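You operate a simulated robot arm through the tools that you are given. There is no shell and no other tool. Be economical: measure what you need, move in short steps, check, and stop when the job is done.

Carry out the task below with a simulated robot arm. There is one attempt and no reset: what you move stays moved.

Task
Empty the blue tint pot into the clear tub and swill it out.
Fine: tip it, run 30 to 150 ml into the pot under the bench spout, tip again; pot back where it stood, empty; nothing spilt.

Only the result counts: the job must be done as asked and must still hold three seconds after the hand-in. Knocking over, shifting, dropping, spilling or breaking anything else fails it.

Robot
A 6-joint arm with a two-finger parallel gripper, fixed in place. Base frame: the origin is at the foot of the arm, x ahead of it, y to its left, z up. Lengths are in mm, angles in rad, forces in N, time in s.
Its first joint turns from -1.152 to 1.152 rad. Payload 2.9 kg.
The TCP is the grasp point between the finger pads, 30 mm short of the fingertips. In the tool frame z runs along the fingers and y along their closing line. Largest opening 110 mm; finger width 20, thickness 10; the body of the gripper, 48 by 112 mm, starts 55 mm behind the TCP.
Orientation is told as [roll, pitch, yaw] about the base's x, y, z axes, in that order, counted from this pose: with the fingers straight down and closing along the base's y, the tool's x points along the base's -x, its y along +y and its z along -z.

Tools
- The arm moves only by the tool move_arm. Its argument "moves" is a list of rows, each an object of numbers (a shift or turn left out is 0, a gripper value left out holds the last): "x", "y", "z": the shift along the tool's x, y, z in m; "ax", "ay", "az": the turn, a rotation vector about the tool's x, y, z in rad; "jaw": the finger opening in m, from 0 to 0.11. In form: [{"x": .., "y": .., "z": .., "ax": .., "ay": .., "az": .., "jaw": ..}, ...]. A call has 1 to 12 rows; each row is the pose to reach, as a shift and turn from the pose commanded when the call began, along the tool's axes at that moment. Each row takes 0.2 s and may step no farther than 50 mm and 0.15 rad from the row before; otherwise, or with a gripper value out of range, the whole call is refused. Where a pose cannot be reached the arm comes as near as it can. A force on the tool above 40 N (or 10 N above the force at the start of the call, whichever is more), or a blocked arm, ends the call early, and 0.2 s more pass. Each finger travels about 108 mm/s and halts on what it meets, pressing with about 28 N; the grip force reading is that of the motor and also rises with nothing between the fingers. The clock runs only during rows and for 0.2 s after the last one: add rows that repeat a pose to give the fingers time. It gives the time, the measured TCP pose, the force on the tool (base axes), the opening and the grip force at its end, in the units of the frame above (readings bear some noise).
- Cameras (640 x 400 px; columns grow to the right, rows downward): "scene" is fixed at [83.1, 445.1, 1384.1]; the picture's right is [-0.52, -0.85, 0.00], its down [-0.43, 0.27, -0.86] and it looks along [0.73, -0.45, -0.51] (base axes); focal length 307 px, centre (320, 200). "wrist" rides on the gripper at [-36, 0, -57] in the tool frame; the picture's right is [0.00, -1.00, 0.00], its down [0.97, 0.00, -0.24] and it looks along [0.24, 0.00, 0.97] (tool axes); focal length 218 px, centre (320, 200).
- camera(camera): a new picture of that camera. The clock stands still meanwhile.
- locate(camera, pixels): for up to 12 pixels [column, row] of the newest picture of that camera ("zoom" is the newest enlarged one), the place [x, y, z] in the base frame of the surface seen there, good to about 3 mm, but the place of the scene camera against the robot may be out by one fixed shift of up to 25 mm in any direction. The clock stands still meanwhile.
- enlarge(camera, box): a new picture of the part [left, top, right, bottom] of that camera's present view, enlarged. The clock stands still meanwhile.
- hand_in(): hands the job in; it is judged then, once.

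Go step by step. Measure first, check grasps and placings, and put right what went wrong. The budget is 80 turns and 46 pictures, counting those below and the enlarged ones. Unless the task says otherwise, let go and move clear before handing in, and close with one line.

The tools are called after "Call:" as name(argument=value, ...) on one line, values as JSON. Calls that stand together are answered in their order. move_arm: Moves the arm, as the interface text tells. Its arguments: {"type":"object","properties":{"moves":{"type":"array"}},"required":["moves"]} The other tools are called the same way: camera (camera) takes a picture; locate (camera, pixels) gives the place of the surface under pixels of a picture; enlarge (camera, box) takes an enlarged picture of a part of a camera's view; hand_in () hands the job in.

At the start:

```text
t: 0.0
ee_pos: [396.7, -242.4, 1216.6]
tcp_rot: [0.0, -0.001, 0.001]
contact_force: [0.1, 1.0, -0.5]
grip_width: 109.9
grip_force: 0.0
```

scene: 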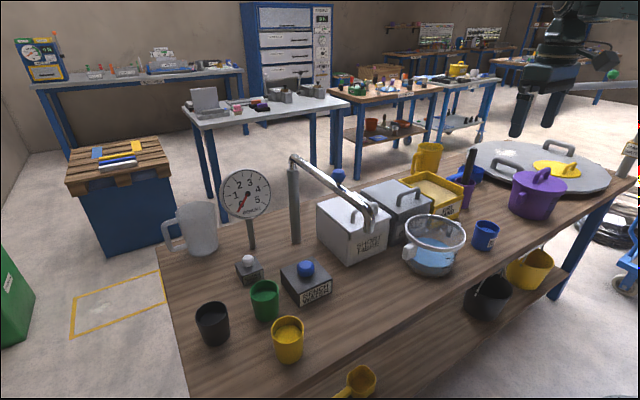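
wrist: 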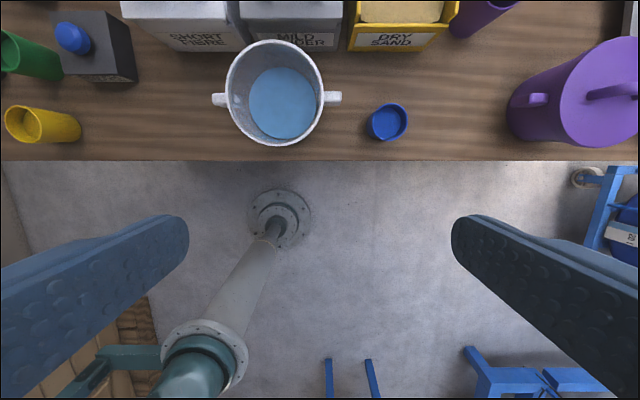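

The scene shows a blue pot at about (485,235), a clear tub with handles at (433,245), and a spout ending near (370,222) with a blue button on a box (305,270). I'll look closer and measure.

Call:
enlarge(camera="scene", box=[200, 140, 520, 340])

Call:
locate(camera="scene", pixels=[[485, 226], [486, 248], [473, 228], [498, 228], [433, 228], [433, 270], [370, 228], [374, 207], [305, 265], [248, 260], [400, 290], [290, 160]])

Call:
locate(camera="wrist", pixels=[[388, 122], [372, 122], [405, 120], [388, 106], [388, 140], [280, 100], [228, 100], [325, 98], [275, 42], [280, 145], [75, 38], [400, 155]])

```text
2.00 times, centred on (360, 240) of scene
```

zoom: 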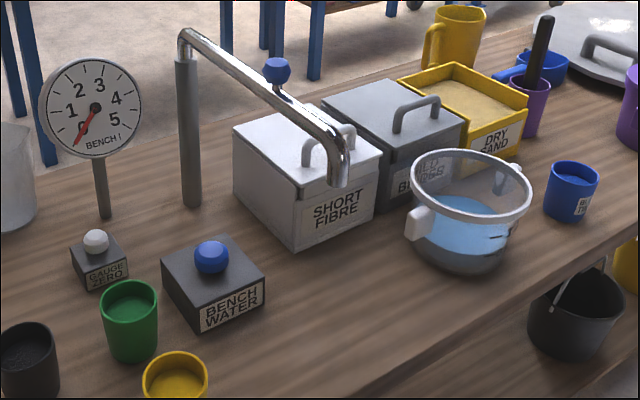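

```text
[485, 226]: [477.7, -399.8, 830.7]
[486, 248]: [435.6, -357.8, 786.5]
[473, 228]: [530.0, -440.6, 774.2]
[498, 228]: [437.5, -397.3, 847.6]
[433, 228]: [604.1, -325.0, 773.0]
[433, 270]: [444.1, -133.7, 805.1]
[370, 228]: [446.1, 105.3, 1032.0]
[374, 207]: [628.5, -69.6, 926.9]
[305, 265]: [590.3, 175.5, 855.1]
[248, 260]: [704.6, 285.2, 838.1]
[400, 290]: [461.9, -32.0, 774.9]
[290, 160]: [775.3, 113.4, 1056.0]
```

```text
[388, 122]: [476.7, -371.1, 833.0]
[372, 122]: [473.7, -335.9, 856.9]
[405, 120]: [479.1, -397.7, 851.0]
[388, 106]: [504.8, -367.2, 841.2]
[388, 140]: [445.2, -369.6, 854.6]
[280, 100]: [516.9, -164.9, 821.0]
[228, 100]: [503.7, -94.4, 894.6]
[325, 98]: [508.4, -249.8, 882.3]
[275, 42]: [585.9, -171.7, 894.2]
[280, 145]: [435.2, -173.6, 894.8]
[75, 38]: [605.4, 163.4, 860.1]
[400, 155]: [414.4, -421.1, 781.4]
```

The bench top reads about z=777 (not 220), the pot is around (477,-368) with its rim near z≈853, and the tub rim is near z≈894. Next I'll locate the spout tip and outlet area and the buttons in the zoom, and enlarge the pot.

Call:
locate(camera="zoom", pixels=[[338, 180], [338, 160], [276, 70], [186, 40], [190, 195], [211, 255], [96, 240], [375, 230], [400, 230], [440, 275], [300, 240], [465, 210]])

Call:
enlarge(camera="scene", box=[330, 170, 410, 220])

Call:
enlarge(camera="scene", box=[440, 200, 520, 250])

```text
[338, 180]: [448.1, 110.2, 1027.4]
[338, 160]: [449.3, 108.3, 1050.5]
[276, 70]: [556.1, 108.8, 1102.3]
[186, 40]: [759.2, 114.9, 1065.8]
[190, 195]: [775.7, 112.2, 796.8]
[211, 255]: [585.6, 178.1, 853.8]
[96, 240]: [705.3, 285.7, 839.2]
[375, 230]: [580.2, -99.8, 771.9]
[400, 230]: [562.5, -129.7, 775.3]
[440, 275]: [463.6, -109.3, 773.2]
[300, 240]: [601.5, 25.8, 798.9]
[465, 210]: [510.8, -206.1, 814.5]
```

```text
8.00 times, centred on (370, 195) of scene
```

zoom: 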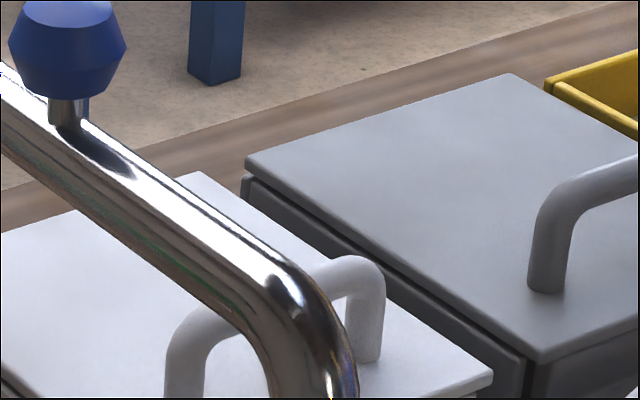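

```text
8.00 times, centred on (480, 225) of scene
```

zoom: 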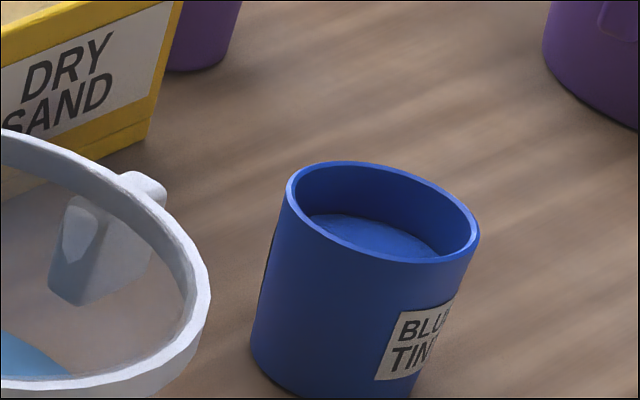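

The spout's outlet is near (448,110,1025), the "BENCH WATER" button near (590,177,857), and the pot holds tint. I plan a horizontal grasp from the bench front, so I'll pitch the tool to horizontal in place first.

Call:
move_arm(moves=[{"ay": -0.143}, {"ay": -0.286}, {"ay": -0.429}, {"ay": -0.571}, {"ay": -0.714}, {"ay": -0.857}, {"ay": -1.0}, {"ay": -1.143}, {"ay": -1.286}, {"ay": -1.429}, {"ay": -1.571}, {"ay": -1.571}])

Call:
camera(camera="scene")

Call:
camera(camera="wrist")

```text
t: 2.6
ee_pos: [396.3, -242.4, 1215.5]
tcp_rot: [-3.088, -1.568, 3.089]
contact_force: [0.8, 0.2, 0.6]
grip_width: 109.9
grip_force: 0.1
```

```text
40 pictures are left
```

scene: 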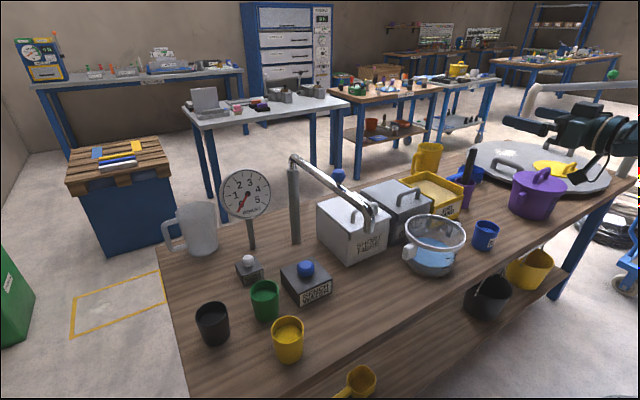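

```text
39 pictures are left
```

wrist: 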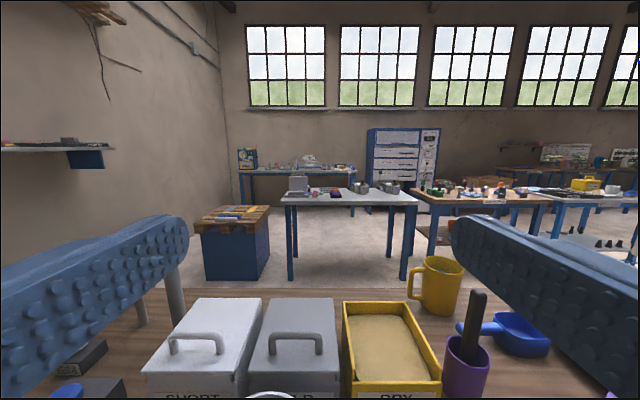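

The tool is now horizontal, facing +x. Next I'll descend in front of the pot at a safe standoff (x≈340) and look.

Call:
move_arm(moves=[{"x": 0.035, "y": -0.014, "z": -0.008}, {"x": 0.07, "y": -0.028, "z": -0.016}, {"x": 0.105, "y": -0.042, "z": -0.024}, {"x": 0.14, "y": -0.056, "z": -0.032}, {"x": 0.175, "y": -0.07, "z": -0.04}, {"x": 0.21, "y": -0.084, "z": -0.046}, {"x": 0.245, "y": -0.1, "z": -0.05}, {"x": 0.275, "y": -0.115, "z": -0.054}, {"x": 0.295, "y": -0.126, "z": -0.056}, {"x": 0.295, "y": -0.126, "z": -0.056}])

Call:
camera(camera="wrist")

```text
t: 4.8
ee_pos: [442.8, -351.6, 947.1]
tcp_rot: [-0.035, -1.559, 0.04]
contact_force: [0.7, -0.4, 0.0]
grip_width: 110.0
grip_force: 0.1
out of reach, approached as far as the arm can: row 1, 2, 3, 4, 5, 6, 7, 8, 9, 10
```

```text
38 pictures are left
```

wrist: 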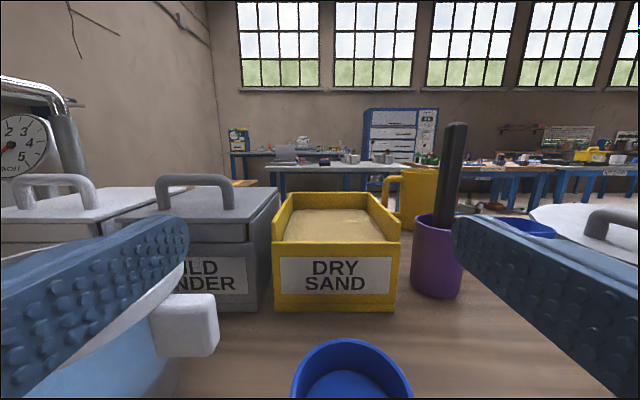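

The reading shows (443,-352,947) with the call out of reach: the arm can't fold that close with a level tool. The pot is right below ahead at (350,370), so I'll go over it at x≈476 and descend with the fingers straddling it. A short step first tells me what the commanded pose is.

Call:
move_arm(moves=[{"z": 0.017, "y": -0.008}, {"z": 0.033, "y": -0.017}, {"z": 0.033, "y": -0.017}])

Call:
locate(camera="wrist", pixels=[[350, 342], [296, 378], [408, 378], [350, 385], [185, 325], [215, 320], [436, 222], [335, 305], [500, 360], [20, 210]])

```text
t: 5.6
ee_pos: [474.6, -365.4, 947.9]
tcp_rot: [1.385, -1.571, -1.383]
contact_force: [0.3, -0.9, 0.3]
grip_width: 109.8
grip_force: 0.0
```

```text
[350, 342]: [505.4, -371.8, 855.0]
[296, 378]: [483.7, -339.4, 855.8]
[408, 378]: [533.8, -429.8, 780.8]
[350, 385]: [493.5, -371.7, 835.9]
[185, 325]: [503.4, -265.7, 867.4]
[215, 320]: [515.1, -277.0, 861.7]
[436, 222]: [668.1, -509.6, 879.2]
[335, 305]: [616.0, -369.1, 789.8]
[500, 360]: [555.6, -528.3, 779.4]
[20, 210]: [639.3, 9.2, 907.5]
```

The pot rim is at z≈855 with its centre near (474,-370), and the bench is at z≈779. I'll lower onto it with open fingers to TCP z≈821.

Call:
move_arm(moves=[{"x": 0.02, "y": -0.004}, {"x": 0.045, "y": -0.004}, {"x": 0.07, "y": -0.004}, {"x": 0.09, "y": -0.004}, {"x": 0.11, "y": -0.004}, {"x": 0.126, "y": -0.004}, {"x": 0.126, "y": -0.004}])

Call:
camera(camera="wrist")

Call:
enlarge(camera="scene", box=[400, 160, 560, 260])

```text
t: 7.2
ee_pos: [471.9, -363.7, 825.5]
tcp_rot: [-2.233, -1.571, 2.234]
contact_force: [0.0, -0.4, 0.3]
grip_width: 110.0
grip_force: 0.1
```

```text
37 pictures are left
```

wrist: 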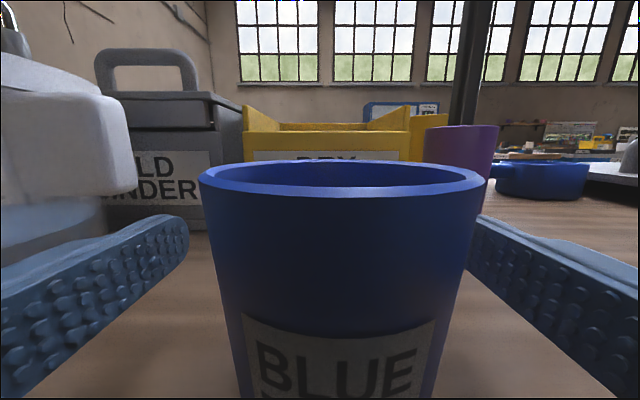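

```text
4.00 times, centred on (480, 210) of scene
```

zoom: 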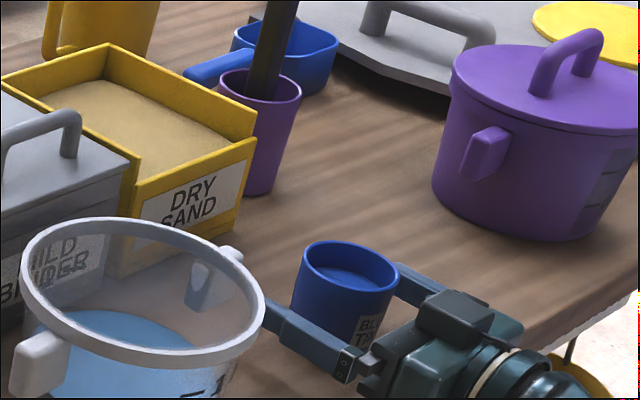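

The pot spans columns 198–485 (centre ≈341), so I'm about 5.5 mm off to its left. I'll shift by that, then close.

Call:
move_arm(moves=[{"y": -0.003, "x": 0.002}, {"y": -0.0055, "x": 0.004}, {"y": -0.0055, "x": 0.004}, {"y": -0.0055, "x": 0.004}])

Call:
camera(camera="wrist")

```text
t: 8.2
ee_pos: [471.4, -369.3, 820.2]
tcp_rot: [1.845, -1.572, -1.844]
contact_force: [-0.3, 0.4, 0.1]
grip_width: 110.4
grip_force: 0.0
```

```text
35 pictures are left
```

wrist: 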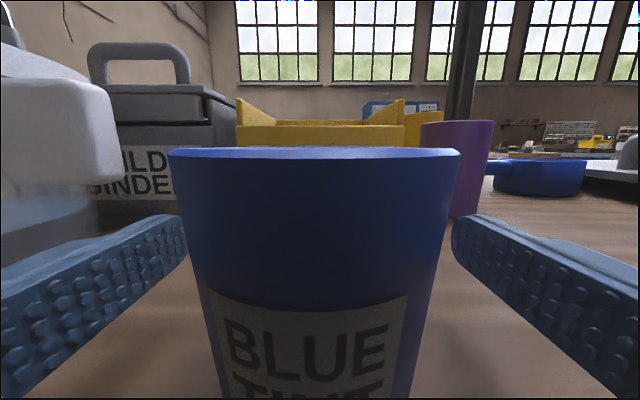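

The pot is now centred (168–460, middle 314), so I'll close the jaws.

Call:
move_arm(moves=[{"y": 0.0015, "jaw": 0.08}, {"y": 0.0015, "jaw": 0.065}, {"y": 0.0015, "jaw": 0.05}, {"y": 0.0015, "jaw": 0.05}, {"y": 0.0015, "jaw": 0.05}])

```text
t: 9.4
ee_pos: [472.7, -368.8, 819.9]
tcp_rot: [2.652, -1.571, -2.648]
contact_force: [-0.2, 0.2, -0.4]
grip_width: 62.4
grip_force: 28.2
```

The jaws hold at 62.4 mm with 28 N. My return pose is TCP (472.7,-368.8,820). I'll lift gently.

Call:
move_arm(moves=[{"x": -0.005}, {"x": -0.018}, {"x": -0.035}, {"x": -0.055}, {"x": -0.075}, {"x": -0.095}, {"x": -0.115}, {"x": -0.135}, {"x": -0.152}, {"x": -0.165}, {"x": -0.17}, {"x": -0.17}])

Call:
enlarge(camera="scene", box=[400, 130, 560, 280])

```text
t: 12.0
ee_pos: [473.0, -367.5, 990.6]
tcp_rot: [-0.324, -1.571, 0.323]
contact_force: [-0.2, -0.1, -0.2]
grip_width: 64.6
grip_force: 27.8
```

```text
2.67 times, centred on (480, 205) of scene
```

zoom: 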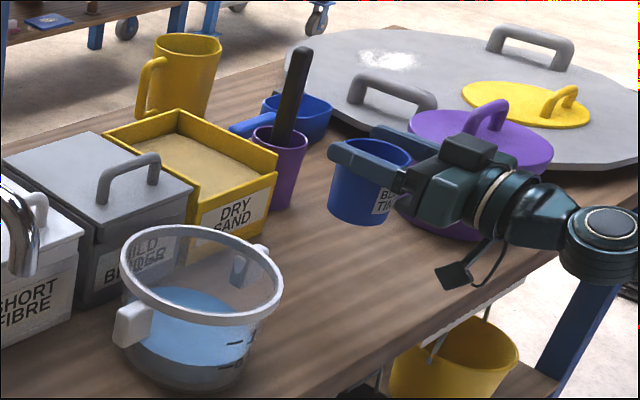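

The width went from 62.4 to 64.6, so I'll check with the wrist view whether the pot slid in the fingers.

Call:
camera(camera="wrist")

Call:
locate(camera="zoom", pixels=[[370, 139], [333, 165], [408, 160], [372, 172], [345, 155], [370, 222], [200, 228], [200, 315], [122, 265], [282, 280]])

```text
33 pictures are left
```

wrist: 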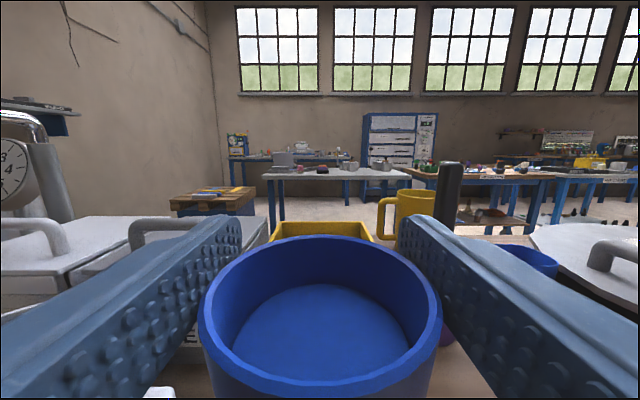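

```text
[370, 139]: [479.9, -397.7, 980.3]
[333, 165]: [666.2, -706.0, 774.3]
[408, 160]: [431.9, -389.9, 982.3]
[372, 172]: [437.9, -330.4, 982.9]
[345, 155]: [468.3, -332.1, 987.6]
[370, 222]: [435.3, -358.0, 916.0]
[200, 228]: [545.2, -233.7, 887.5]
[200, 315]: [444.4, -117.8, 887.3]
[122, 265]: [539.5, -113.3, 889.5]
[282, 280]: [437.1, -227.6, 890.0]
```

The wrist view shows the far rim at row 235, which puts it at z≈988. The pot has slid about 37 mm down through the fingers, so I'll bring it straight back to the bench and regrip.

Call:
move_arm(moves=[{"x": 0.015}, {"x": 0.04}, {"x": 0.065}, {"x": 0.09}, {"x": 0.11}, {"x": 0.122}, {"x": 0.13}, {"x": 0.13}])

Call:
camera(camera="wrist")

Call:
enlarge(camera="scene", box=[400, 160, 560, 260])

```text
t: 13.8
ee_pos: [471.7, -366.5, 861.2]
tcp_rot: [-2.765, -1.572, 2.766]
contact_force: [0.7, 0.2, -0.7]
grip_width: 65.0
grip_force: 27.9
```

```text
32 pictures are left
```

wrist: 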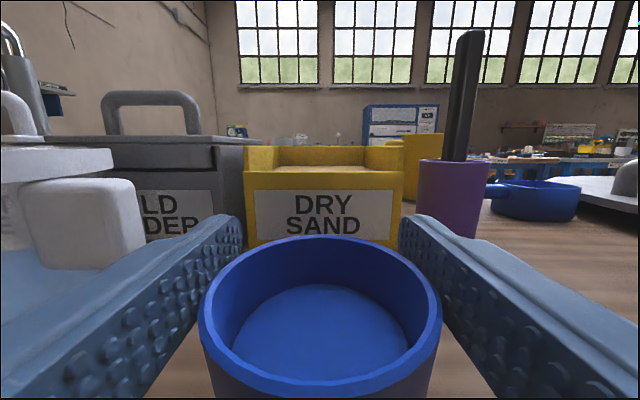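

```text
4.00 times, centred on (480, 210) of scene
```

zoom: 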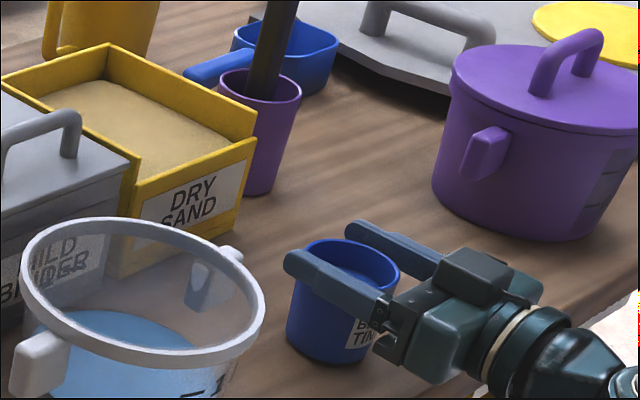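

The rim sits in the same place in the view as before (row 236), so the slip stopped at the rim, which is a poor grip for pouring. I'll open, go back down to mid-height, close with the command at 0 and lift just a little to test.

Call:
move_arm(moves=[{"x": 0.002}, {"x": 0.003, "jaw": 0.09}, {"x": 0.003, "jaw": 0.09}, {"x": 0.015, "jaw": 0.09}, {"x": 0.032, "y": -0.001, "jaw": 0.09}, {"x": 0.042, "y": -0.001, "jaw": 0.09}, {"x": 0.042, "y": -0.001, "jaw": 0.09}, {"x": 0.042, "y": -0.001, "jaw": 0.06}, {"x": 0.042, "y": -0.001, "jaw": 0.0}, {"x": 0.042, "y": -0.001, "jaw": 0.0}, {"x": 0.042, "y": -0.001, "jaw": 0.0}, {"x": 0.042, "y": -0.001, "jaw": 0.0}])

Call:
move_arm(moves=[{"x": -0.003}, {"x": -0.008}, {"x": -0.014}, {"x": -0.02}, {"x": -0.025}, {"x": -0.025}])

Call:
camera(camera="wrist")

```text
t: 16.4
ee_pos: [470.4, -367.4, 818.5]
tcp_rot: [0.937, -1.569, -0.937]
contact_force: [0.3, -0.6, -0.4]
grip_width: 61.9
grip_force: 27.5
```

```text
t: 17.8
ee_pos: [471.7, -369.9, 842.6]
tcp_rot: [1.303, -1.572, -1.304]
contact_force: [0.5, 0.0, -1.2]
grip_width: 61.7
grip_force: 28.5
```

```text
30 pictures are left
```

wrist: 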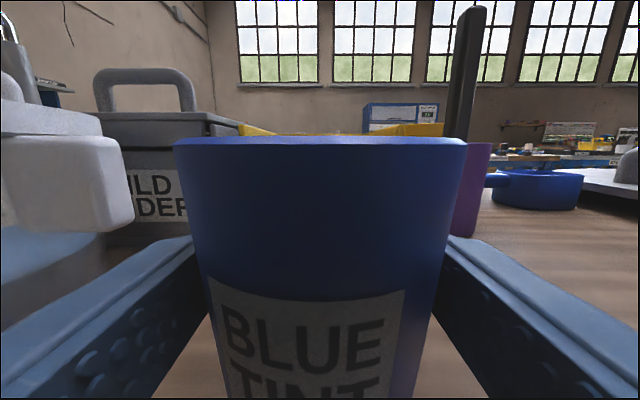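

No slip this time: the rim is still at row 140 and the width is 61.7. I'll lift another 40 mm slowly and check again.

Call:
move_arm(moves=[{"x": -0.004}, {"x": -0.01}, {"x": -0.017}, {"x": -0.024}, {"x": -0.031}, {"x": -0.037}, {"x": -0.04}, {"x": -0.04}])

Call:
camera(camera="wrist")

```text
t: 19.6
ee_pos: [472.2, -368.4, 886.6]
tcp_rot: [1.407, -1.571, -1.409]
contact_force: [0.3, -0.3, -1.0]
grip_width: 61.9
grip_force: 27.7
```

```text
29 pictures are left
```

wrist: 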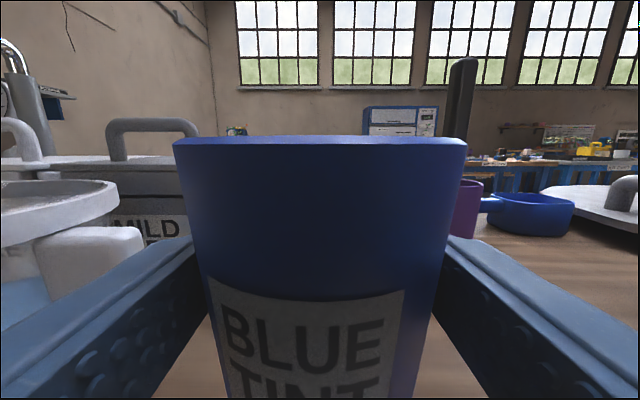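

The pot is holding firm. I'll continue at this gentle speed up to z≈985.

Call:
move_arm(moves=[{"x": -0.004}, {"x": -0.012}, {"x": -0.021}, {"x": -0.03}, {"x": -0.039}, {"x": -0.048}, {"x": -0.057}, {"x": -0.066}, {"x": -0.075}, {"x": -0.084}, {"x": -0.093}, {"x": -0.099}])

Call:
move_arm(moves=[{"y": 0.004}, {"y": 0.012, "z": 0.003}, {"y": 0.021, "z": 0.006}, {"y": 0.03, "z": 0.009}, {"y": 0.039, "z": 0.012}, {"y": 0.048, "z": 0.015}, {"y": 0.057, "z": 0.018}, {"y": 0.066, "z": 0.022}, {"y": 0.075, "z": 0.026}, {"y": 0.084, "z": 0.03}, {"y": 0.093, "z": 0.034}, {"y": 0.099, "z": 0.036}])

Call:
camera(camera="wrist")

```text
t: 22.2
ee_pos: [471.5, -369.1, 983.2]
tcp_rot: [0.993, -1.57, -0.991]
contact_force: [-0.5, -0.1, -1.5]
grip_width: 61.7
grip_force: 28.0
```

```text
t: 24.8
ee_pos: [509.0, -270.0, 981.6]
tcp_rot: [1.906, -1.571, -1.905]
contact_force: [-0.3, 0.8, -2.0]
grip_width: 61.7
grip_force: 27.6
```

```text
28 pictures are left
```

wrist: 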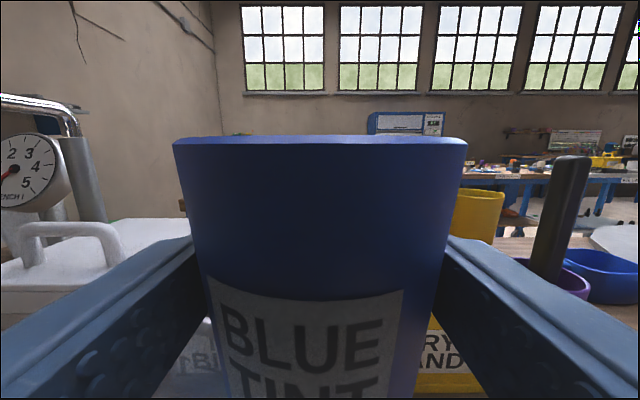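

It's steady. I'll move to y≈-205, so the lip will come over the tub (centre about (510,-172)), then roll toward +y slowly.

Call:
move_arm(moves=[{"y": 0.004}, {"y": 0.012}, {"y": 0.021}, {"y": 0.03}, {"y": 0.039}, {"y": 0.048}, {"y": 0.056}, {"y": 0.062}, {"y": 0.065}, {"y": 0.065}])

Call:
move_arm(moves=[{"az": -0.06}, {"az": -0.14}, {"az": -0.22}, {"az": -0.3}, {"az": -0.38}, {"az": -0.45}, {"az": -0.52}, {"az": -0.59}, {"az": -0.66}, {"az": -0.73}, {"az": -0.8}, {"az": -0.86}])

Call:
enlarge(camera="scene", box=[360, 130, 520, 290])

```text
t: 27.0
ee_pos: [516.1, -207.8, 988.0]
tcp_rot: [-0.025, -1.564, 0.024]
contact_force: [0.4, 0.5, -1.4]
grip_width: 61.5
grip_force: 28.5
out of reach, approached as far as the arm can: row 6, 7, 8, 9, 10
```

```text
t: 29.6
ee_pos: [516.9, -207.4, 986.5]
tcp_rot: [-1.564, -0.71, 1.567]
contact_force: [-0.6, 0.3, -1.7]
grip_width: 61.5
grip_force: 27.7
```

```text
2.50 times, centred on (440, 210) of scene
```

zoom: 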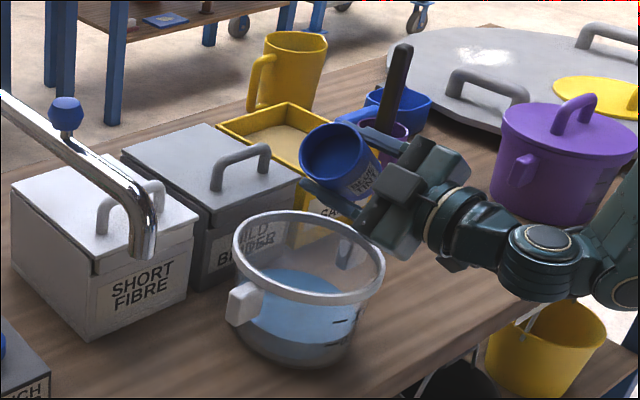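

The roll works, nothing is out yet, and the lip is above the tub. I'll continue the pour slowly.

Call:
move_arm(moves=[{"az": -0.05}, {"az": -0.1}, {"az": -0.15}, {"az": -0.2}, {"az": -0.25}, {"az": -0.3}, {"az": -0.35}, {"az": -0.4}, {"az": -0.45}, {"az": -0.5}, {"az": -0.55}, {"az": -0.6}])

Call:
enlarge(camera="scene", box=[360, 130, 520, 290])

```text
t: 32.2
ee_pos: [515.5, -209.1, 987.8]
tcp_rot: [-1.567, -0.109, 1.57]
contact_force: [-0.1, 0.4, -0.7]
grip_width: 61.2
grip_force: 28.2
```

```text
2.50 times, centred on (440, 210) of scene
```

zoom: 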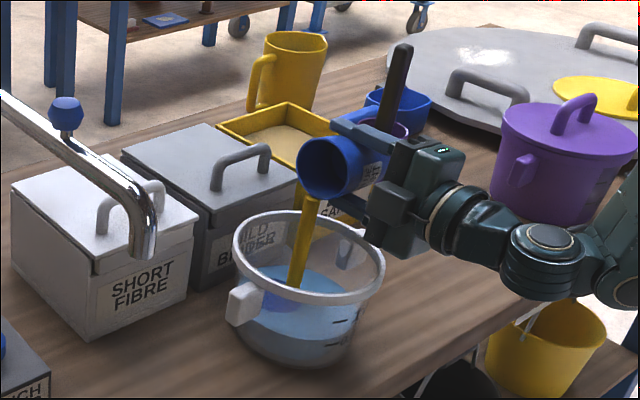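

The stream is falling into the tub at about zoom (295,240). I'll continue to a steep tilt and hold to drain.

Call:
move_arm(moves=[{"az": -0.08}, {"az": -0.16}, {"az": -0.24}, {"az": -0.32}, {"az": -0.4}, {"az": -0.48}, {"az": -0.56}, {"az": -0.64}, {"az": -0.72}, {"az": -0.8}, {"az": -0.8}, {"az": -0.8}])

Call:
move_arm(moves=[{"az": -0.05}, {"az": -0.1}, {"az": -0.1}, {"az": -0.1}, {"az": -0.1}, {"az": -0.1}])

Call:
enlarge(camera="scene", box=[360, 130, 520, 290])

```text
t: 34.8
ee_pos: [610.9, -205.2, 1050.0]
tcp_rot: [-1.564, 0.686, 1.573]
contact_force: [0.0, 0.7, -0.9]
grip_width: 61.0
grip_force: 28.4
out of reach, approached as far as the arm can: row 2, 3, 4, 5, 6, 7, 8, 9, 10, 11, 12
```

```text
t: 36.2
ee_pos: [628.9, -199.5, 1061.0]
tcp_rot: [-1.564, 0.785, 1.572]
contact_force: [0.8, -0.3, -1.0]
grip_width: 61.1
grip_force: 28.3
out of reach, approached as far as the arm can: row 1, 2, 3, 4, 5, 6
```

```text
2.50 times, centred on (440, 210) of scene
```

zoom: 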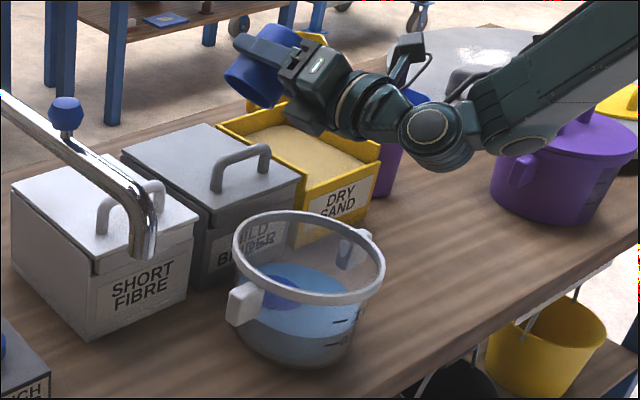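

The roll hit a limit and the arm drifted out to (629,-200,1061), though no stream is visible now. I'll check for spills around the tub and bins before moving on.

Call:
enlarge(camera="scene", box=[400, 130, 480, 180])

Call:
enlarge(camera="scene", box=[390, 165, 490, 285])

```text
8.00 times, centred on (440, 155) of scene
```

zoom: 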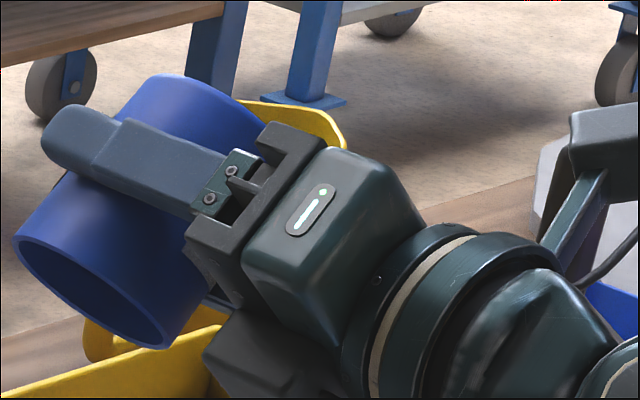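

```text
3.33 times, centred on (440, 225) of scene
```

zoom: 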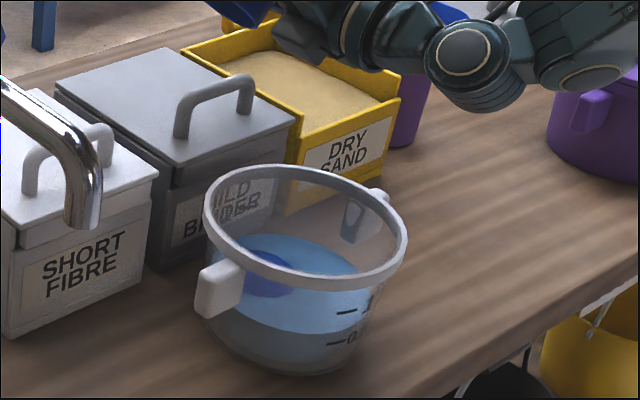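

Nothing is spilt, and the pot mouth faces down with no drip. I'll roll back upright here, then return.

Call:
move_arm(moves=[{"az": 0.1}, {"az": 0.22}, {"az": 0.34}, {"az": 0.46}, {"az": 0.58}, {"az": 0.7}, {"az": 0.82}, {"az": 0.94}, {"az": 1.06}, {"az": 1.18}, {"az": 1.3}, {"az": 1.4}])

Call:
move_arm(moves=[{"az": 0.1}, {"az": 0.22}, {"az": 0.34}, {"az": 0.46}, {"az": 0.58}, {"az": 0.7}, {"az": 0.8}, {"az": 0.88}, {"az": 0.94}, {"az": 0.96}, {"az": 0.96}])

Call:
camera(camera="wrist")

```text
t: 38.8
ee_pos: [630.1, -198.7, 1062.2]
tcp_rot: [-1.572, -0.611, 1.574]
contact_force: [-0.4, -0.4, -0.3]
grip_width: 60.8
grip_force: 28.4
```

```text
t: 41.2
ee_pos: [629.0, -200.6, 1064.1]
tcp_rot: [1.736, -1.571, -1.736]
contact_force: [0.0, 0.5, -0.7]
grip_width: 61.0
grip_force: 27.8
```

```text
22 pictures are left
```

wrist: 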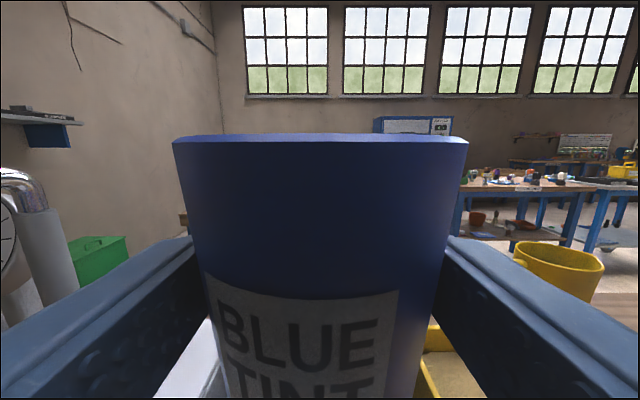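

It's upright and unslipped. I'll carry it back above home.

Call:
move_arm(moves=[{"y": -0.008, "z": -0.008}, {"y": -0.022, "z": -0.021}, {"y": -0.037, "z": -0.035}, {"y": -0.053, "z": -0.049}, {"y": -0.069, "z": -0.063}, {"y": -0.085, "z": -0.078}, {"y": -0.101, "z": -0.093}, {"y": -0.117, "z": -0.108}, {"y": -0.133, "z": -0.123}, {"y": -0.149, "z": -0.138}, {"y": -0.162, "z": -0.15}, {"y": -0.168, "z": -0.1565}])

Call:
move_arm(moves=[{"x": 0.008}, {"x": 0.024}, {"x": 0.042}, {"x": 0.06}, {"x": 0.078}, {"x": 0.096}, {"x": 0.114}, {"x": 0.132}, {"x": 0.15}, {"x": 0.166}, {"x": 0.178}, {"x": 0.178}])

```text
t: 43.8
ee_pos: [472.6, -367.5, 1062.1]
tcp_rot: [-1.124, -1.57, 1.126]
contact_force: [-1.0, 0.6, -1.3]
grip_width: 60.6
grip_force: 27.8
```

```text
t: 46.4
ee_pos: [473.7, -367.3, 883.9]
tcp_rot: [-2.384, -1.57, 2.385]
contact_force: [0.0, -0.4, -0.8]
grip_width: 61.0
grip_force: 27.9
```

At z=884. I'll lower the last 63 mm gently and release.

Call:
move_arm(moves=[{"x": 0.01}, {"x": 0.024}, {"x": 0.038}, {"x": 0.048}, {"x": 0.055}, {"x": 0.06}, {"x": 0.0635}, {"x": 0.0635}])

Call:
camera(camera="wrist")

```text
t: 48.2
ee_pos: [473.7, -367.7, 820.2]
tcp_rot: [-2.372, -1.57, 2.375]
contact_force: [-0.5, 0.4, 1.0]
grip_width: 60.7
grip_force: 27.6
```

```text
21 pictures are left
```

wrist: 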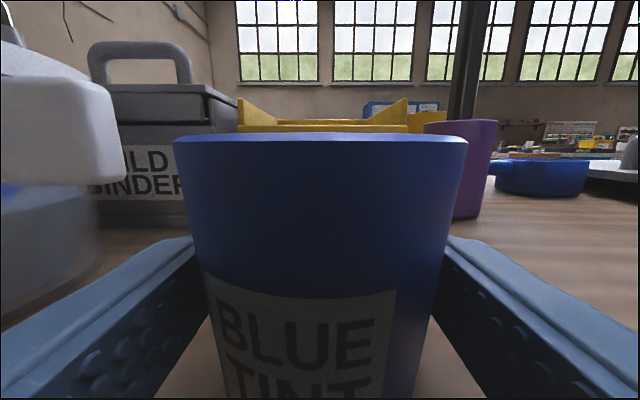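

Contact is just starting (+1 N), so I'll ease down 1 mm, open, and rise clear.

Call:
move_arm(moves=[{"x": 0.001}, {"x": 0.0015}, {"x": 0.0015, "jaw": 0.075}, {"x": 0.0015, "jaw": 0.1}, {"x": 0.0015, "jaw": 0.1}, {"x": -0.02, "jaw": 0.1}, {"x": -0.055, "jaw": 0.1}, {"x": -0.095, "jaw": 0.1}, {"x": -0.135, "jaw": 0.1}, {"x": -0.17, "jaw": 0.1}, {"x": -0.17, "jaw": 0.1}])

```text
t: 50.6
ee_pos: [470.0, -366.7, 990.9]
tcp_rot: [0.787, -1.572, -0.787]
contact_force: [0.0, 0.2, -0.8]
grip_width: 100.0
grip_force: 0.1
```

Released. Next I'll pitch the tool 45° down here and take a look.

Call:
move_arm(moves=[{"ay": 0.13}, {"ay": 0.26}, {"ay": 0.39}, {"ay": 0.52}, {"ay": 0.65}, {"ay": 0.785}, {"ay": 0.785}])

Call:
camera(camera="wrist")

```text
t: 52.2
ee_pos: [473.2, -368.0, 990.4]
tcp_rot: [-0.001, -0.783, 0.0]
contact_force: [-0.8, 0.7, 0.3]
grip_width: 100.2
grip_force: 0.0
```

```text
20 pictures are left
```

wrist: 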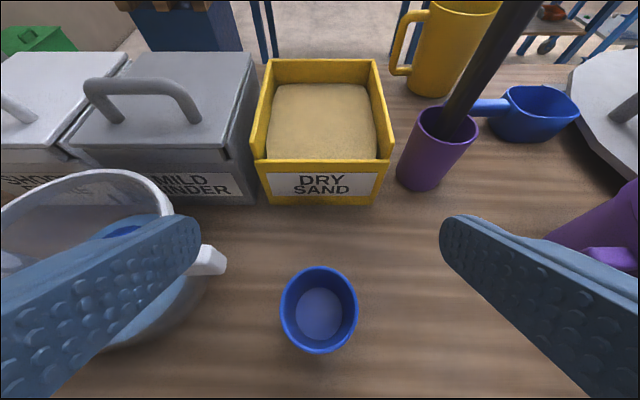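

The pot is empty on its spot. Before regrasping, I'll test reach near the spout and measure it, moving empty toward (390,20,950).

Call:
move_arm(moves=[{"y": 0.0388, "x": 0.0087, "z": -0.003}, {"y": 0.0776, "x": 0.0174, "z": -0.006}, {"y": 0.1164, "x": 0.0261, "z": -0.009}, {"y": 0.1552, "x": 0.0348, "z": -0.012}, {"y": 0.194, "x": 0.0435, "z": -0.015}, {"y": 0.2328, "x": 0.0522, "z": -0.018}, {"y": 0.2716, "x": 0.0609, "z": -0.021}, {"y": 0.3104, "x": 0.0696, "z": -0.024}, {"y": 0.3492, "x": 0.0783, "z": -0.027}, {"y": 0.388, "x": 0.087, "z": -0.0304}, {"y": 0.388, "x": 0.087, "z": -0.0304}])

Call:
camera(camera="wrist")

```text
t: 54.6
ee_pos: [395.8, 18.8, 950.2]
tcp_rot: [-0.001, -0.784, 0.002]
contact_force: [-0.4, 0.3, -0.5]
grip_width: 100.1
grip_force: 0.1
out of reach, approached as far as the arm can: row 10, 11
```

```text
19 pictures are left
```

wrist: 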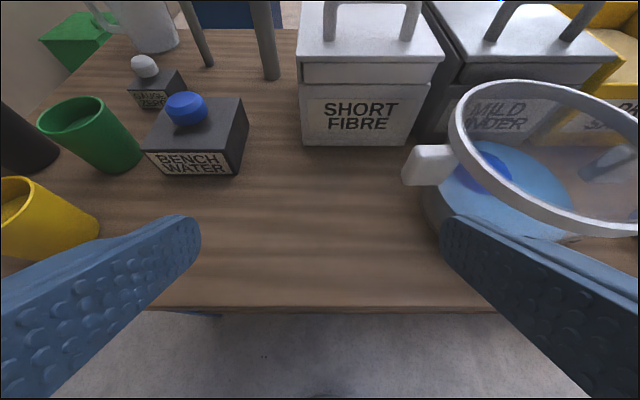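

With a 45° pitch I reach r≈396 here. I'll measure the same features in wrist and scene views to get the scene camera's offset, and find the yellow pot and bench edge.

Call:
locate(camera="wrist", pixels=[[186, 105], [147, 150], [238, 150], [244, 100], [303, 85], [441, 64], [320, 300], [120, 295], [40, 192], [98, 228], [458, 88], [265, 75]])

Call:
enlarge(camera="scene", box=[230, 170, 470, 370])

```text
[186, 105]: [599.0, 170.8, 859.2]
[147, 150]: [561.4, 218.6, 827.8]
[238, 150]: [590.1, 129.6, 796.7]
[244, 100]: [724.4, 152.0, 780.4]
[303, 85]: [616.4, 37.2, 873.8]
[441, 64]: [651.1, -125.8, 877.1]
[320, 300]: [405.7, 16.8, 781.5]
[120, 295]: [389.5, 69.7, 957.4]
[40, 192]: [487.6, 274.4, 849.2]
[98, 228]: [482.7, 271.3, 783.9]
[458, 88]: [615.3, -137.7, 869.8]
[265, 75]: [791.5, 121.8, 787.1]
```

```text
2.00 times, centred on (350, 270) of scene
```

zoom: 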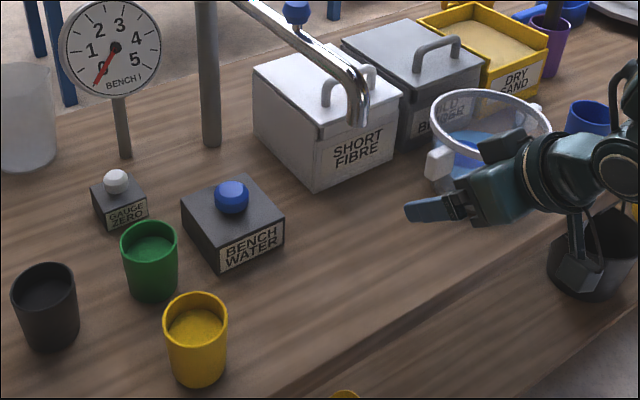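

Call:
locate(camera="zoom", pixels=[[183, 207], [217, 255], [283, 220], [235, 200], [210, 140], [308, 145], [358, 122], [358, 100], [345, 105], [366, 112], [195, 294], [298, 10]])

Call:
locate(camera="wrist", pixels=[[147, 148], [234, 148], [240, 99], [190, 120], [184, 97], [270, 78], [264, 60], [303, 80], [40, 310], [200, 306], [440, 310], [60, 240]])

```text
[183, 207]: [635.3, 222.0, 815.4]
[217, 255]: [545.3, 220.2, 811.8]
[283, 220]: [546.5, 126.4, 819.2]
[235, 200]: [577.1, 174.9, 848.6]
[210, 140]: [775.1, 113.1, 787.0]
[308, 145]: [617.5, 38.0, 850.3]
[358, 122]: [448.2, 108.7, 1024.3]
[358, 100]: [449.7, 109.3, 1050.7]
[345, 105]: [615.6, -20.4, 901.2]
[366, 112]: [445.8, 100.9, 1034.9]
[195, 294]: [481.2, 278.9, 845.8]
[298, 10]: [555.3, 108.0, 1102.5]
```

```text
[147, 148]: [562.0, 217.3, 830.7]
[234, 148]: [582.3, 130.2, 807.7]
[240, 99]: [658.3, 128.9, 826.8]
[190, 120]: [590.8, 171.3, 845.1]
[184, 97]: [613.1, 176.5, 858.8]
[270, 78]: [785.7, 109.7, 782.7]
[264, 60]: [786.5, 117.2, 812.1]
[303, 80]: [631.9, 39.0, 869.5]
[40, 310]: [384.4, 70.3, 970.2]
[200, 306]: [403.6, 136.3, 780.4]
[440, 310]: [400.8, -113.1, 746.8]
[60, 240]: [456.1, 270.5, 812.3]
```

The scene camera's offset looks like about +16 mm in x. I want a direct wrist measurement of the spout, so I'll raise up to look at it from in front and above.

Call:
move_arm(moves=[{"y": 0.016, "x": -0.0254, "z": -0.0254}, {"y": 0.032, "x": -0.0508, "z": -0.0508}, {"y": 0.048, "x": -0.0762, "z": -0.0762}, {"y": 0.064, "x": -0.1016, "z": -0.1016}, {"y": 0.085, "x": -0.127, "z": -0.127}, {"y": 0.085, "x": -0.127, "z": -0.127}])

Call:
camera(camera="wrist")

```text
t: 56.0
ee_pos: [394.3, 106.0, 1129.6]
tcp_rot: [-0.001, -0.787, 0.0]
contact_force: [0.1, -0.9, 1.2]
grip_width: 99.8
grip_force: 0.1
```

```text
17 pictures are left
```

wrist: 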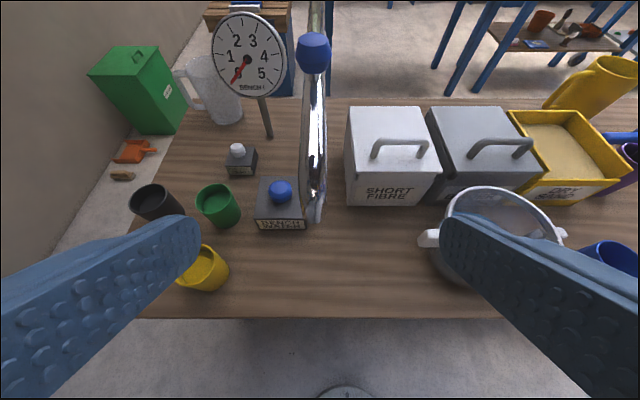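

Call:
locate(camera="wrist", pixels=[[315, 195], [316, 205], [316, 218], [303, 190], [326, 190], [314, 165], [314, 120], [313, 50], [280, 190], [202, 268], [250, 318], [314, 180]])

Call:
enlarge(camera="wrist", box=[240, 100, 400, 240])

```text
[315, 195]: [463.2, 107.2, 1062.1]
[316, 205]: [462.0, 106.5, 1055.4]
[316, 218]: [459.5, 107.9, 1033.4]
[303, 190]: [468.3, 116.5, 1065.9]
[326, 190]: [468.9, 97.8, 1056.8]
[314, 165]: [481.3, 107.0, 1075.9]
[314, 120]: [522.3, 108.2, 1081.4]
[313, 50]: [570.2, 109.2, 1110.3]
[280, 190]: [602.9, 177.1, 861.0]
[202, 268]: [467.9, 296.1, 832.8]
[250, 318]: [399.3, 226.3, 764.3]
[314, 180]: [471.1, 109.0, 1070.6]
```

```text
2.86 times, centred on (320, 170) of wrist
```

zoom: 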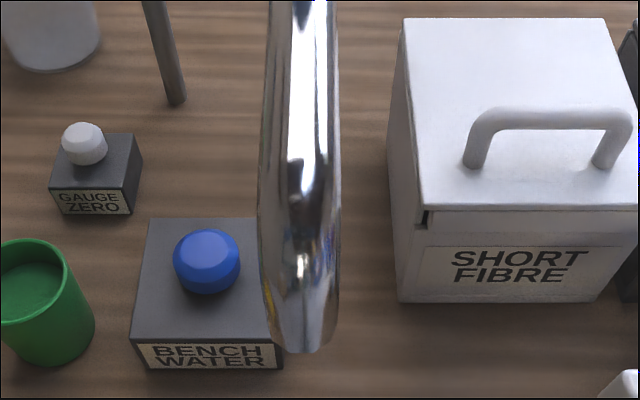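

The spout outlet is at about (470,107.5,1030), the button top is at (605,176,861), and the yellow pot is far enough away (y≈285). Now I'll return to regrasp the pot at this 45° pitch.

Call:
move_arm(moves=[{"y": -0.0395, "x": 0.0095, "z": 0.0104}, {"y": -0.079, "x": 0.019, "z": 0.0208}, {"y": -0.1185, "x": 0.0285, "z": 0.0312}, {"y": -0.158, "x": 0.038, "z": 0.0416}, {"y": -0.1975, "x": 0.0475, "z": 0.052}, {"y": -0.237, "x": 0.057, "z": 0.0624}, {"y": -0.2765, "x": 0.0665, "z": 0.0728}, {"y": -0.316, "x": 0.076, "z": 0.0832}, {"y": -0.3555, "x": 0.0855, "z": 0.0936}, {"y": -0.395, "x": 0.095, "z": 0.104}, {"y": -0.4345, "x": 0.1045, "z": 0.1144}, {"y": -0.474, "x": 0.114, "z": 0.125}])

Call:
camera(camera="wrist")

```text
t: 58.6
ee_pos: [406.5, -368.0, 958.2]
tcp_rot: [0.001, -0.787, 0.003]
contact_force: [0.5, -0.2, 0.0]
grip_width: 100.1
grip_force: 0.1
```

```text
15 pictures are left
```

wrist: 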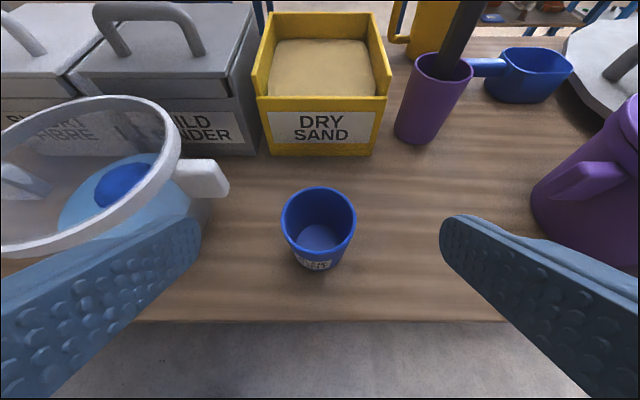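

Call:
locate(camera="wrist", pixels=[[319, 190], [319, 250], [283, 218], [355, 218]])

```text
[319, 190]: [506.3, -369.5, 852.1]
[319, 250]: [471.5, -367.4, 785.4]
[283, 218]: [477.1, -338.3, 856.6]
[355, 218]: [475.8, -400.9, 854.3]
```

The pot centre is (475,-369.5). I'll approach along the tool axis to TCP (473,-369.5,830) and close.

Call:
move_arm(moves=[{"x": 0.022, "y": -0.001}, {"x": 0.0435, "y": -0.0015}, {"x": 0.0435, "y": -0.0015, "z": 0.03}, {"x": 0.0435, "y": -0.0015, "z": 0.06}, {"x": 0.0435, "y": -0.0015, "z": 0.09}, {"x": 0.0435, "y": -0.0015, "z": 0.115}, {"x": 0.0435, "y": -0.0015, "z": 0.1375}, {"x": 0.0435, "y": -0.0015, "z": 0.1375}, {"x": 0.0435, "y": -0.0015, "z": 0.1375}])

Call:
move_arm(moves=[{"jaw": 0.08}, {"jaw": 0.065}, {"jaw": 0.0}, {"jaw": 0.0}, {"jaw": 0.0}, {"jaw": 0.0}])

Call:
camera(camera="wrist")

```text
t: 60.6
ee_pos: [468.7, -371.1, 834.2]
tcp_rot: [0.0, -0.787, 0.0]
contact_force: [0.3, -0.2, -0.5]
grip_width: 99.8
grip_force: 0.0
```

```text
t: 62.0
ee_pos: [468.1, -371.3, 833.5]
tcp_rot: [0.0, -0.785, 0.001]
contact_force: [0.3, 0.7, 1.6]
grip_width: 61.9
grip_force: 27.9
```

```text
14 pictures are left
```

wrist: 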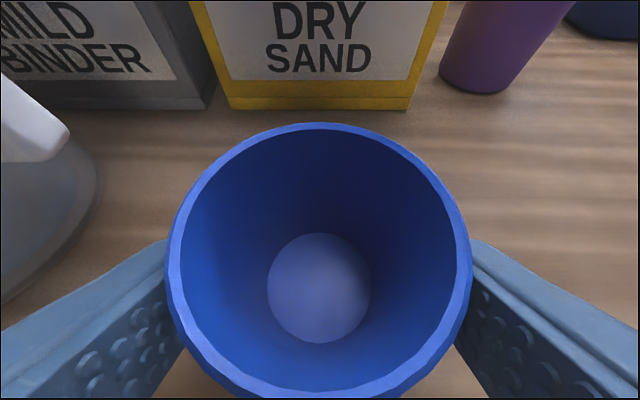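

It's gripped at 61.9 mm, and the pot is empty inside. I'll lift 150 mm gently.

Call:
move_arm(moves=[{"x": -0.003, "z": -0.003}, {"x": -0.01, "z": -0.01}, {"x": -0.019, "z": -0.019}, {"x": -0.029, "z": -0.029}, {"x": -0.039, "z": -0.039}, {"x": -0.049, "z": -0.049}, {"x": -0.06, "z": -0.06}, {"x": -0.071, "z": -0.071}, {"x": -0.082, "z": -0.082}, {"x": -0.093, "z": -0.093}, {"x": -0.102, "z": -0.102}, {"x": -0.106, "z": -0.106}])

Call:
move_arm(moves=[{"y": 0.008}, {"y": 0.024}, {"y": 0.044}, {"y": 0.066}, {"y": 0.088}, {"y": 0.11}, {"y": 0.132}, {"y": 0.154}, {"y": 0.176}, {"y": 0.198}, {"y": 0.22}, {"y": 0.24}])

Call:
camera(camera="wrist")

```text
t: 64.6
ee_pos: [471.0, -367.7, 983.2]
tcp_rot: [0.002, -0.786, 0.001]
contact_force: [0.0, 0.0, -0.6]
grip_width: 59.9
grip_force: 28.3
```

```text
t: 67.2
ee_pos: [470.4, -129.2, 985.5]
tcp_rot: [-0.001, -0.786, 0.0]
contact_force: [0.0, 0.5, -0.6]
grip_width: 59.9
grip_force: 28.5
```

```text
13 pictures are left
```

wrist: 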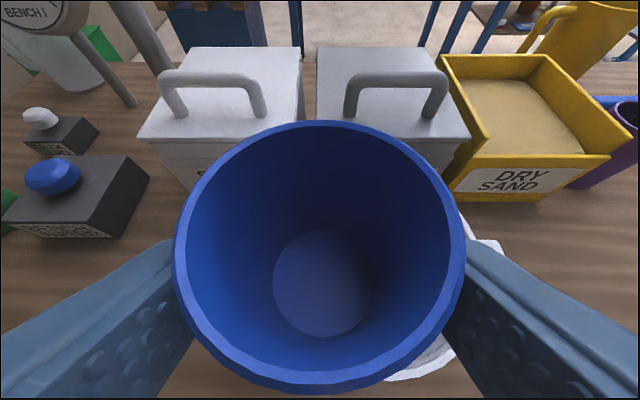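

The pot is held level over the bench. I'll go to y≈0 (past the tub handle), then descend before sliding under the spout so that the camera and gripper stay below it.

Call:
move_arm(moves=[{"y": 0.01}, {"y": 0.026}, {"y": 0.044}, {"y": 0.062}, {"y": 0.08}, {"y": 0.098}, {"y": 0.114}, {"y": 0.126}, {"y": 0.131}, {"y": 0.131}])

Call:
move_arm(moves=[{"x": 0.006, "z": 0.004}, {"x": 0.016, "z": 0.013}, {"x": 0.027, "z": 0.022}, {"x": 0.038, "z": 0.032}, {"x": 0.049, "z": 0.042}, {"x": 0.06, "z": 0.052}, {"x": 0.071, "z": 0.062}, {"x": 0.081, "z": 0.071}, {"x": 0.09, "z": 0.08}, {"x": 0.094, "z": 0.084}, {"x": 0.094, "z": 0.084}])

```text
t: 69.4
ee_pos: [468.3, 1.2, 982.7]
tcp_rot: [0.001, -0.785, 0.0]
contact_force: [0.2, -0.1, -0.8]
grip_width: 59.8
grip_force: 28.2
```

```text
t: 71.8
ee_pos: [462.3, 2.6, 856.5]
tcp_rot: [0.001, -0.785, 0.001]
contact_force: [-0.1, -0.1, 0.0]
grip_width: 59.4
grip_force: 28.3
```

At (462,3,856). I'll slide to y≈108 and check pot centring before setting down.

Call:
move_arm(moves=[{"y": 0.006}, {"y": 0.018}, {"y": 0.032}, {"y": 0.046}, {"y": 0.06}, {"y": 0.074}, {"y": 0.088}, {"y": 0.099}, {"y": 0.105}, {"y": 0.105}])

Call:
camera(camera="wrist")

Call:
locate(camera="wrist", pixels=[[320, 122], [320, 388], [175, 250], [464, 250], [320, 290]])

```text
t: 74.0
ee_pos: [462.8, 106.4, 856.6]
tcp_rot: [0.0, -0.786, 0.0]
contact_force: [0.6, -0.5, -1.2]
grip_width: 59.5
grip_force: 27.6
```

```text
12 pictures are left
```

wrist: 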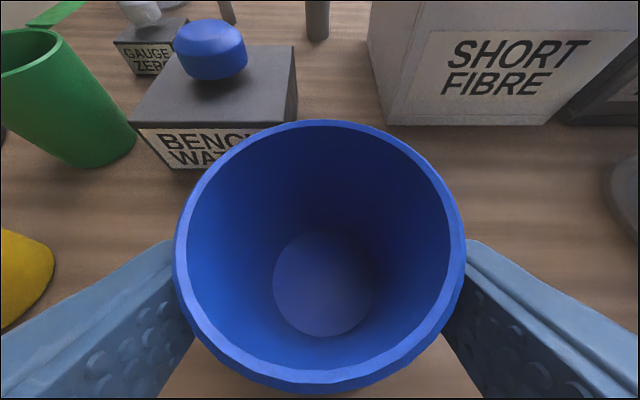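

```text
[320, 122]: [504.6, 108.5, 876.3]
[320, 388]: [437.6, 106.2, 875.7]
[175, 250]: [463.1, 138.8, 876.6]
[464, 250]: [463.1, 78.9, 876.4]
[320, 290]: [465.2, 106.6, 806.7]
```

The pot rim is centred at (471,108), right under the outlet, and level. I'll lower 20 mm, release, and back out along the tool axis.

Call:
move_arm(moves=[{"x": 0.003, "z": 0.003}, {"x": 0.007, "z": 0.007}, {"x": 0.011, "z": 0.011}, {"x": 0.0135, "z": 0.0135}, {"x": 0.0143, "z": 0.0143}, {"x": 0.0143, "z": 0.0143}, {"x": 0.0143, "z": 0.0143}])

Call:
move_arm(moves=[{"jaw": 0.065}, {"jaw": 0.08}, {"jaw": 0.09}, {"jaw": 0.09}, {"z": -0.01, "jaw": 0.09}, {"z": -0.02, "jaw": 0.09}])

Call:
camera(camera="wrist")

```text
t: 75.6
ee_pos: [462.3, 106.1, 836.1]
tcp_rot: [-0.001, -0.785, 0.003]
contact_force: [-0.4, 1.2, -0.3]
grip_width: 59.5
grip_force: 28.1
```

```text
t: 77.0
ee_pos: [449.4, 107.4, 850.2]
tcp_rot: [-0.001, -0.786, 0.002]
contact_force: [0.2, -0.3, 0.2]
grip_width: 90.1
grip_force: 0.0
```

```text
11 pictures are left
```

wrist: 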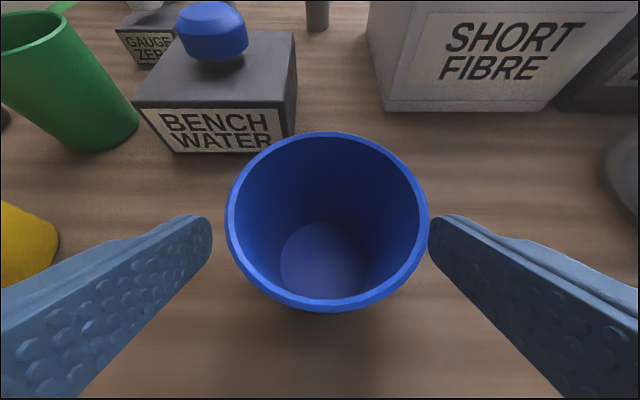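

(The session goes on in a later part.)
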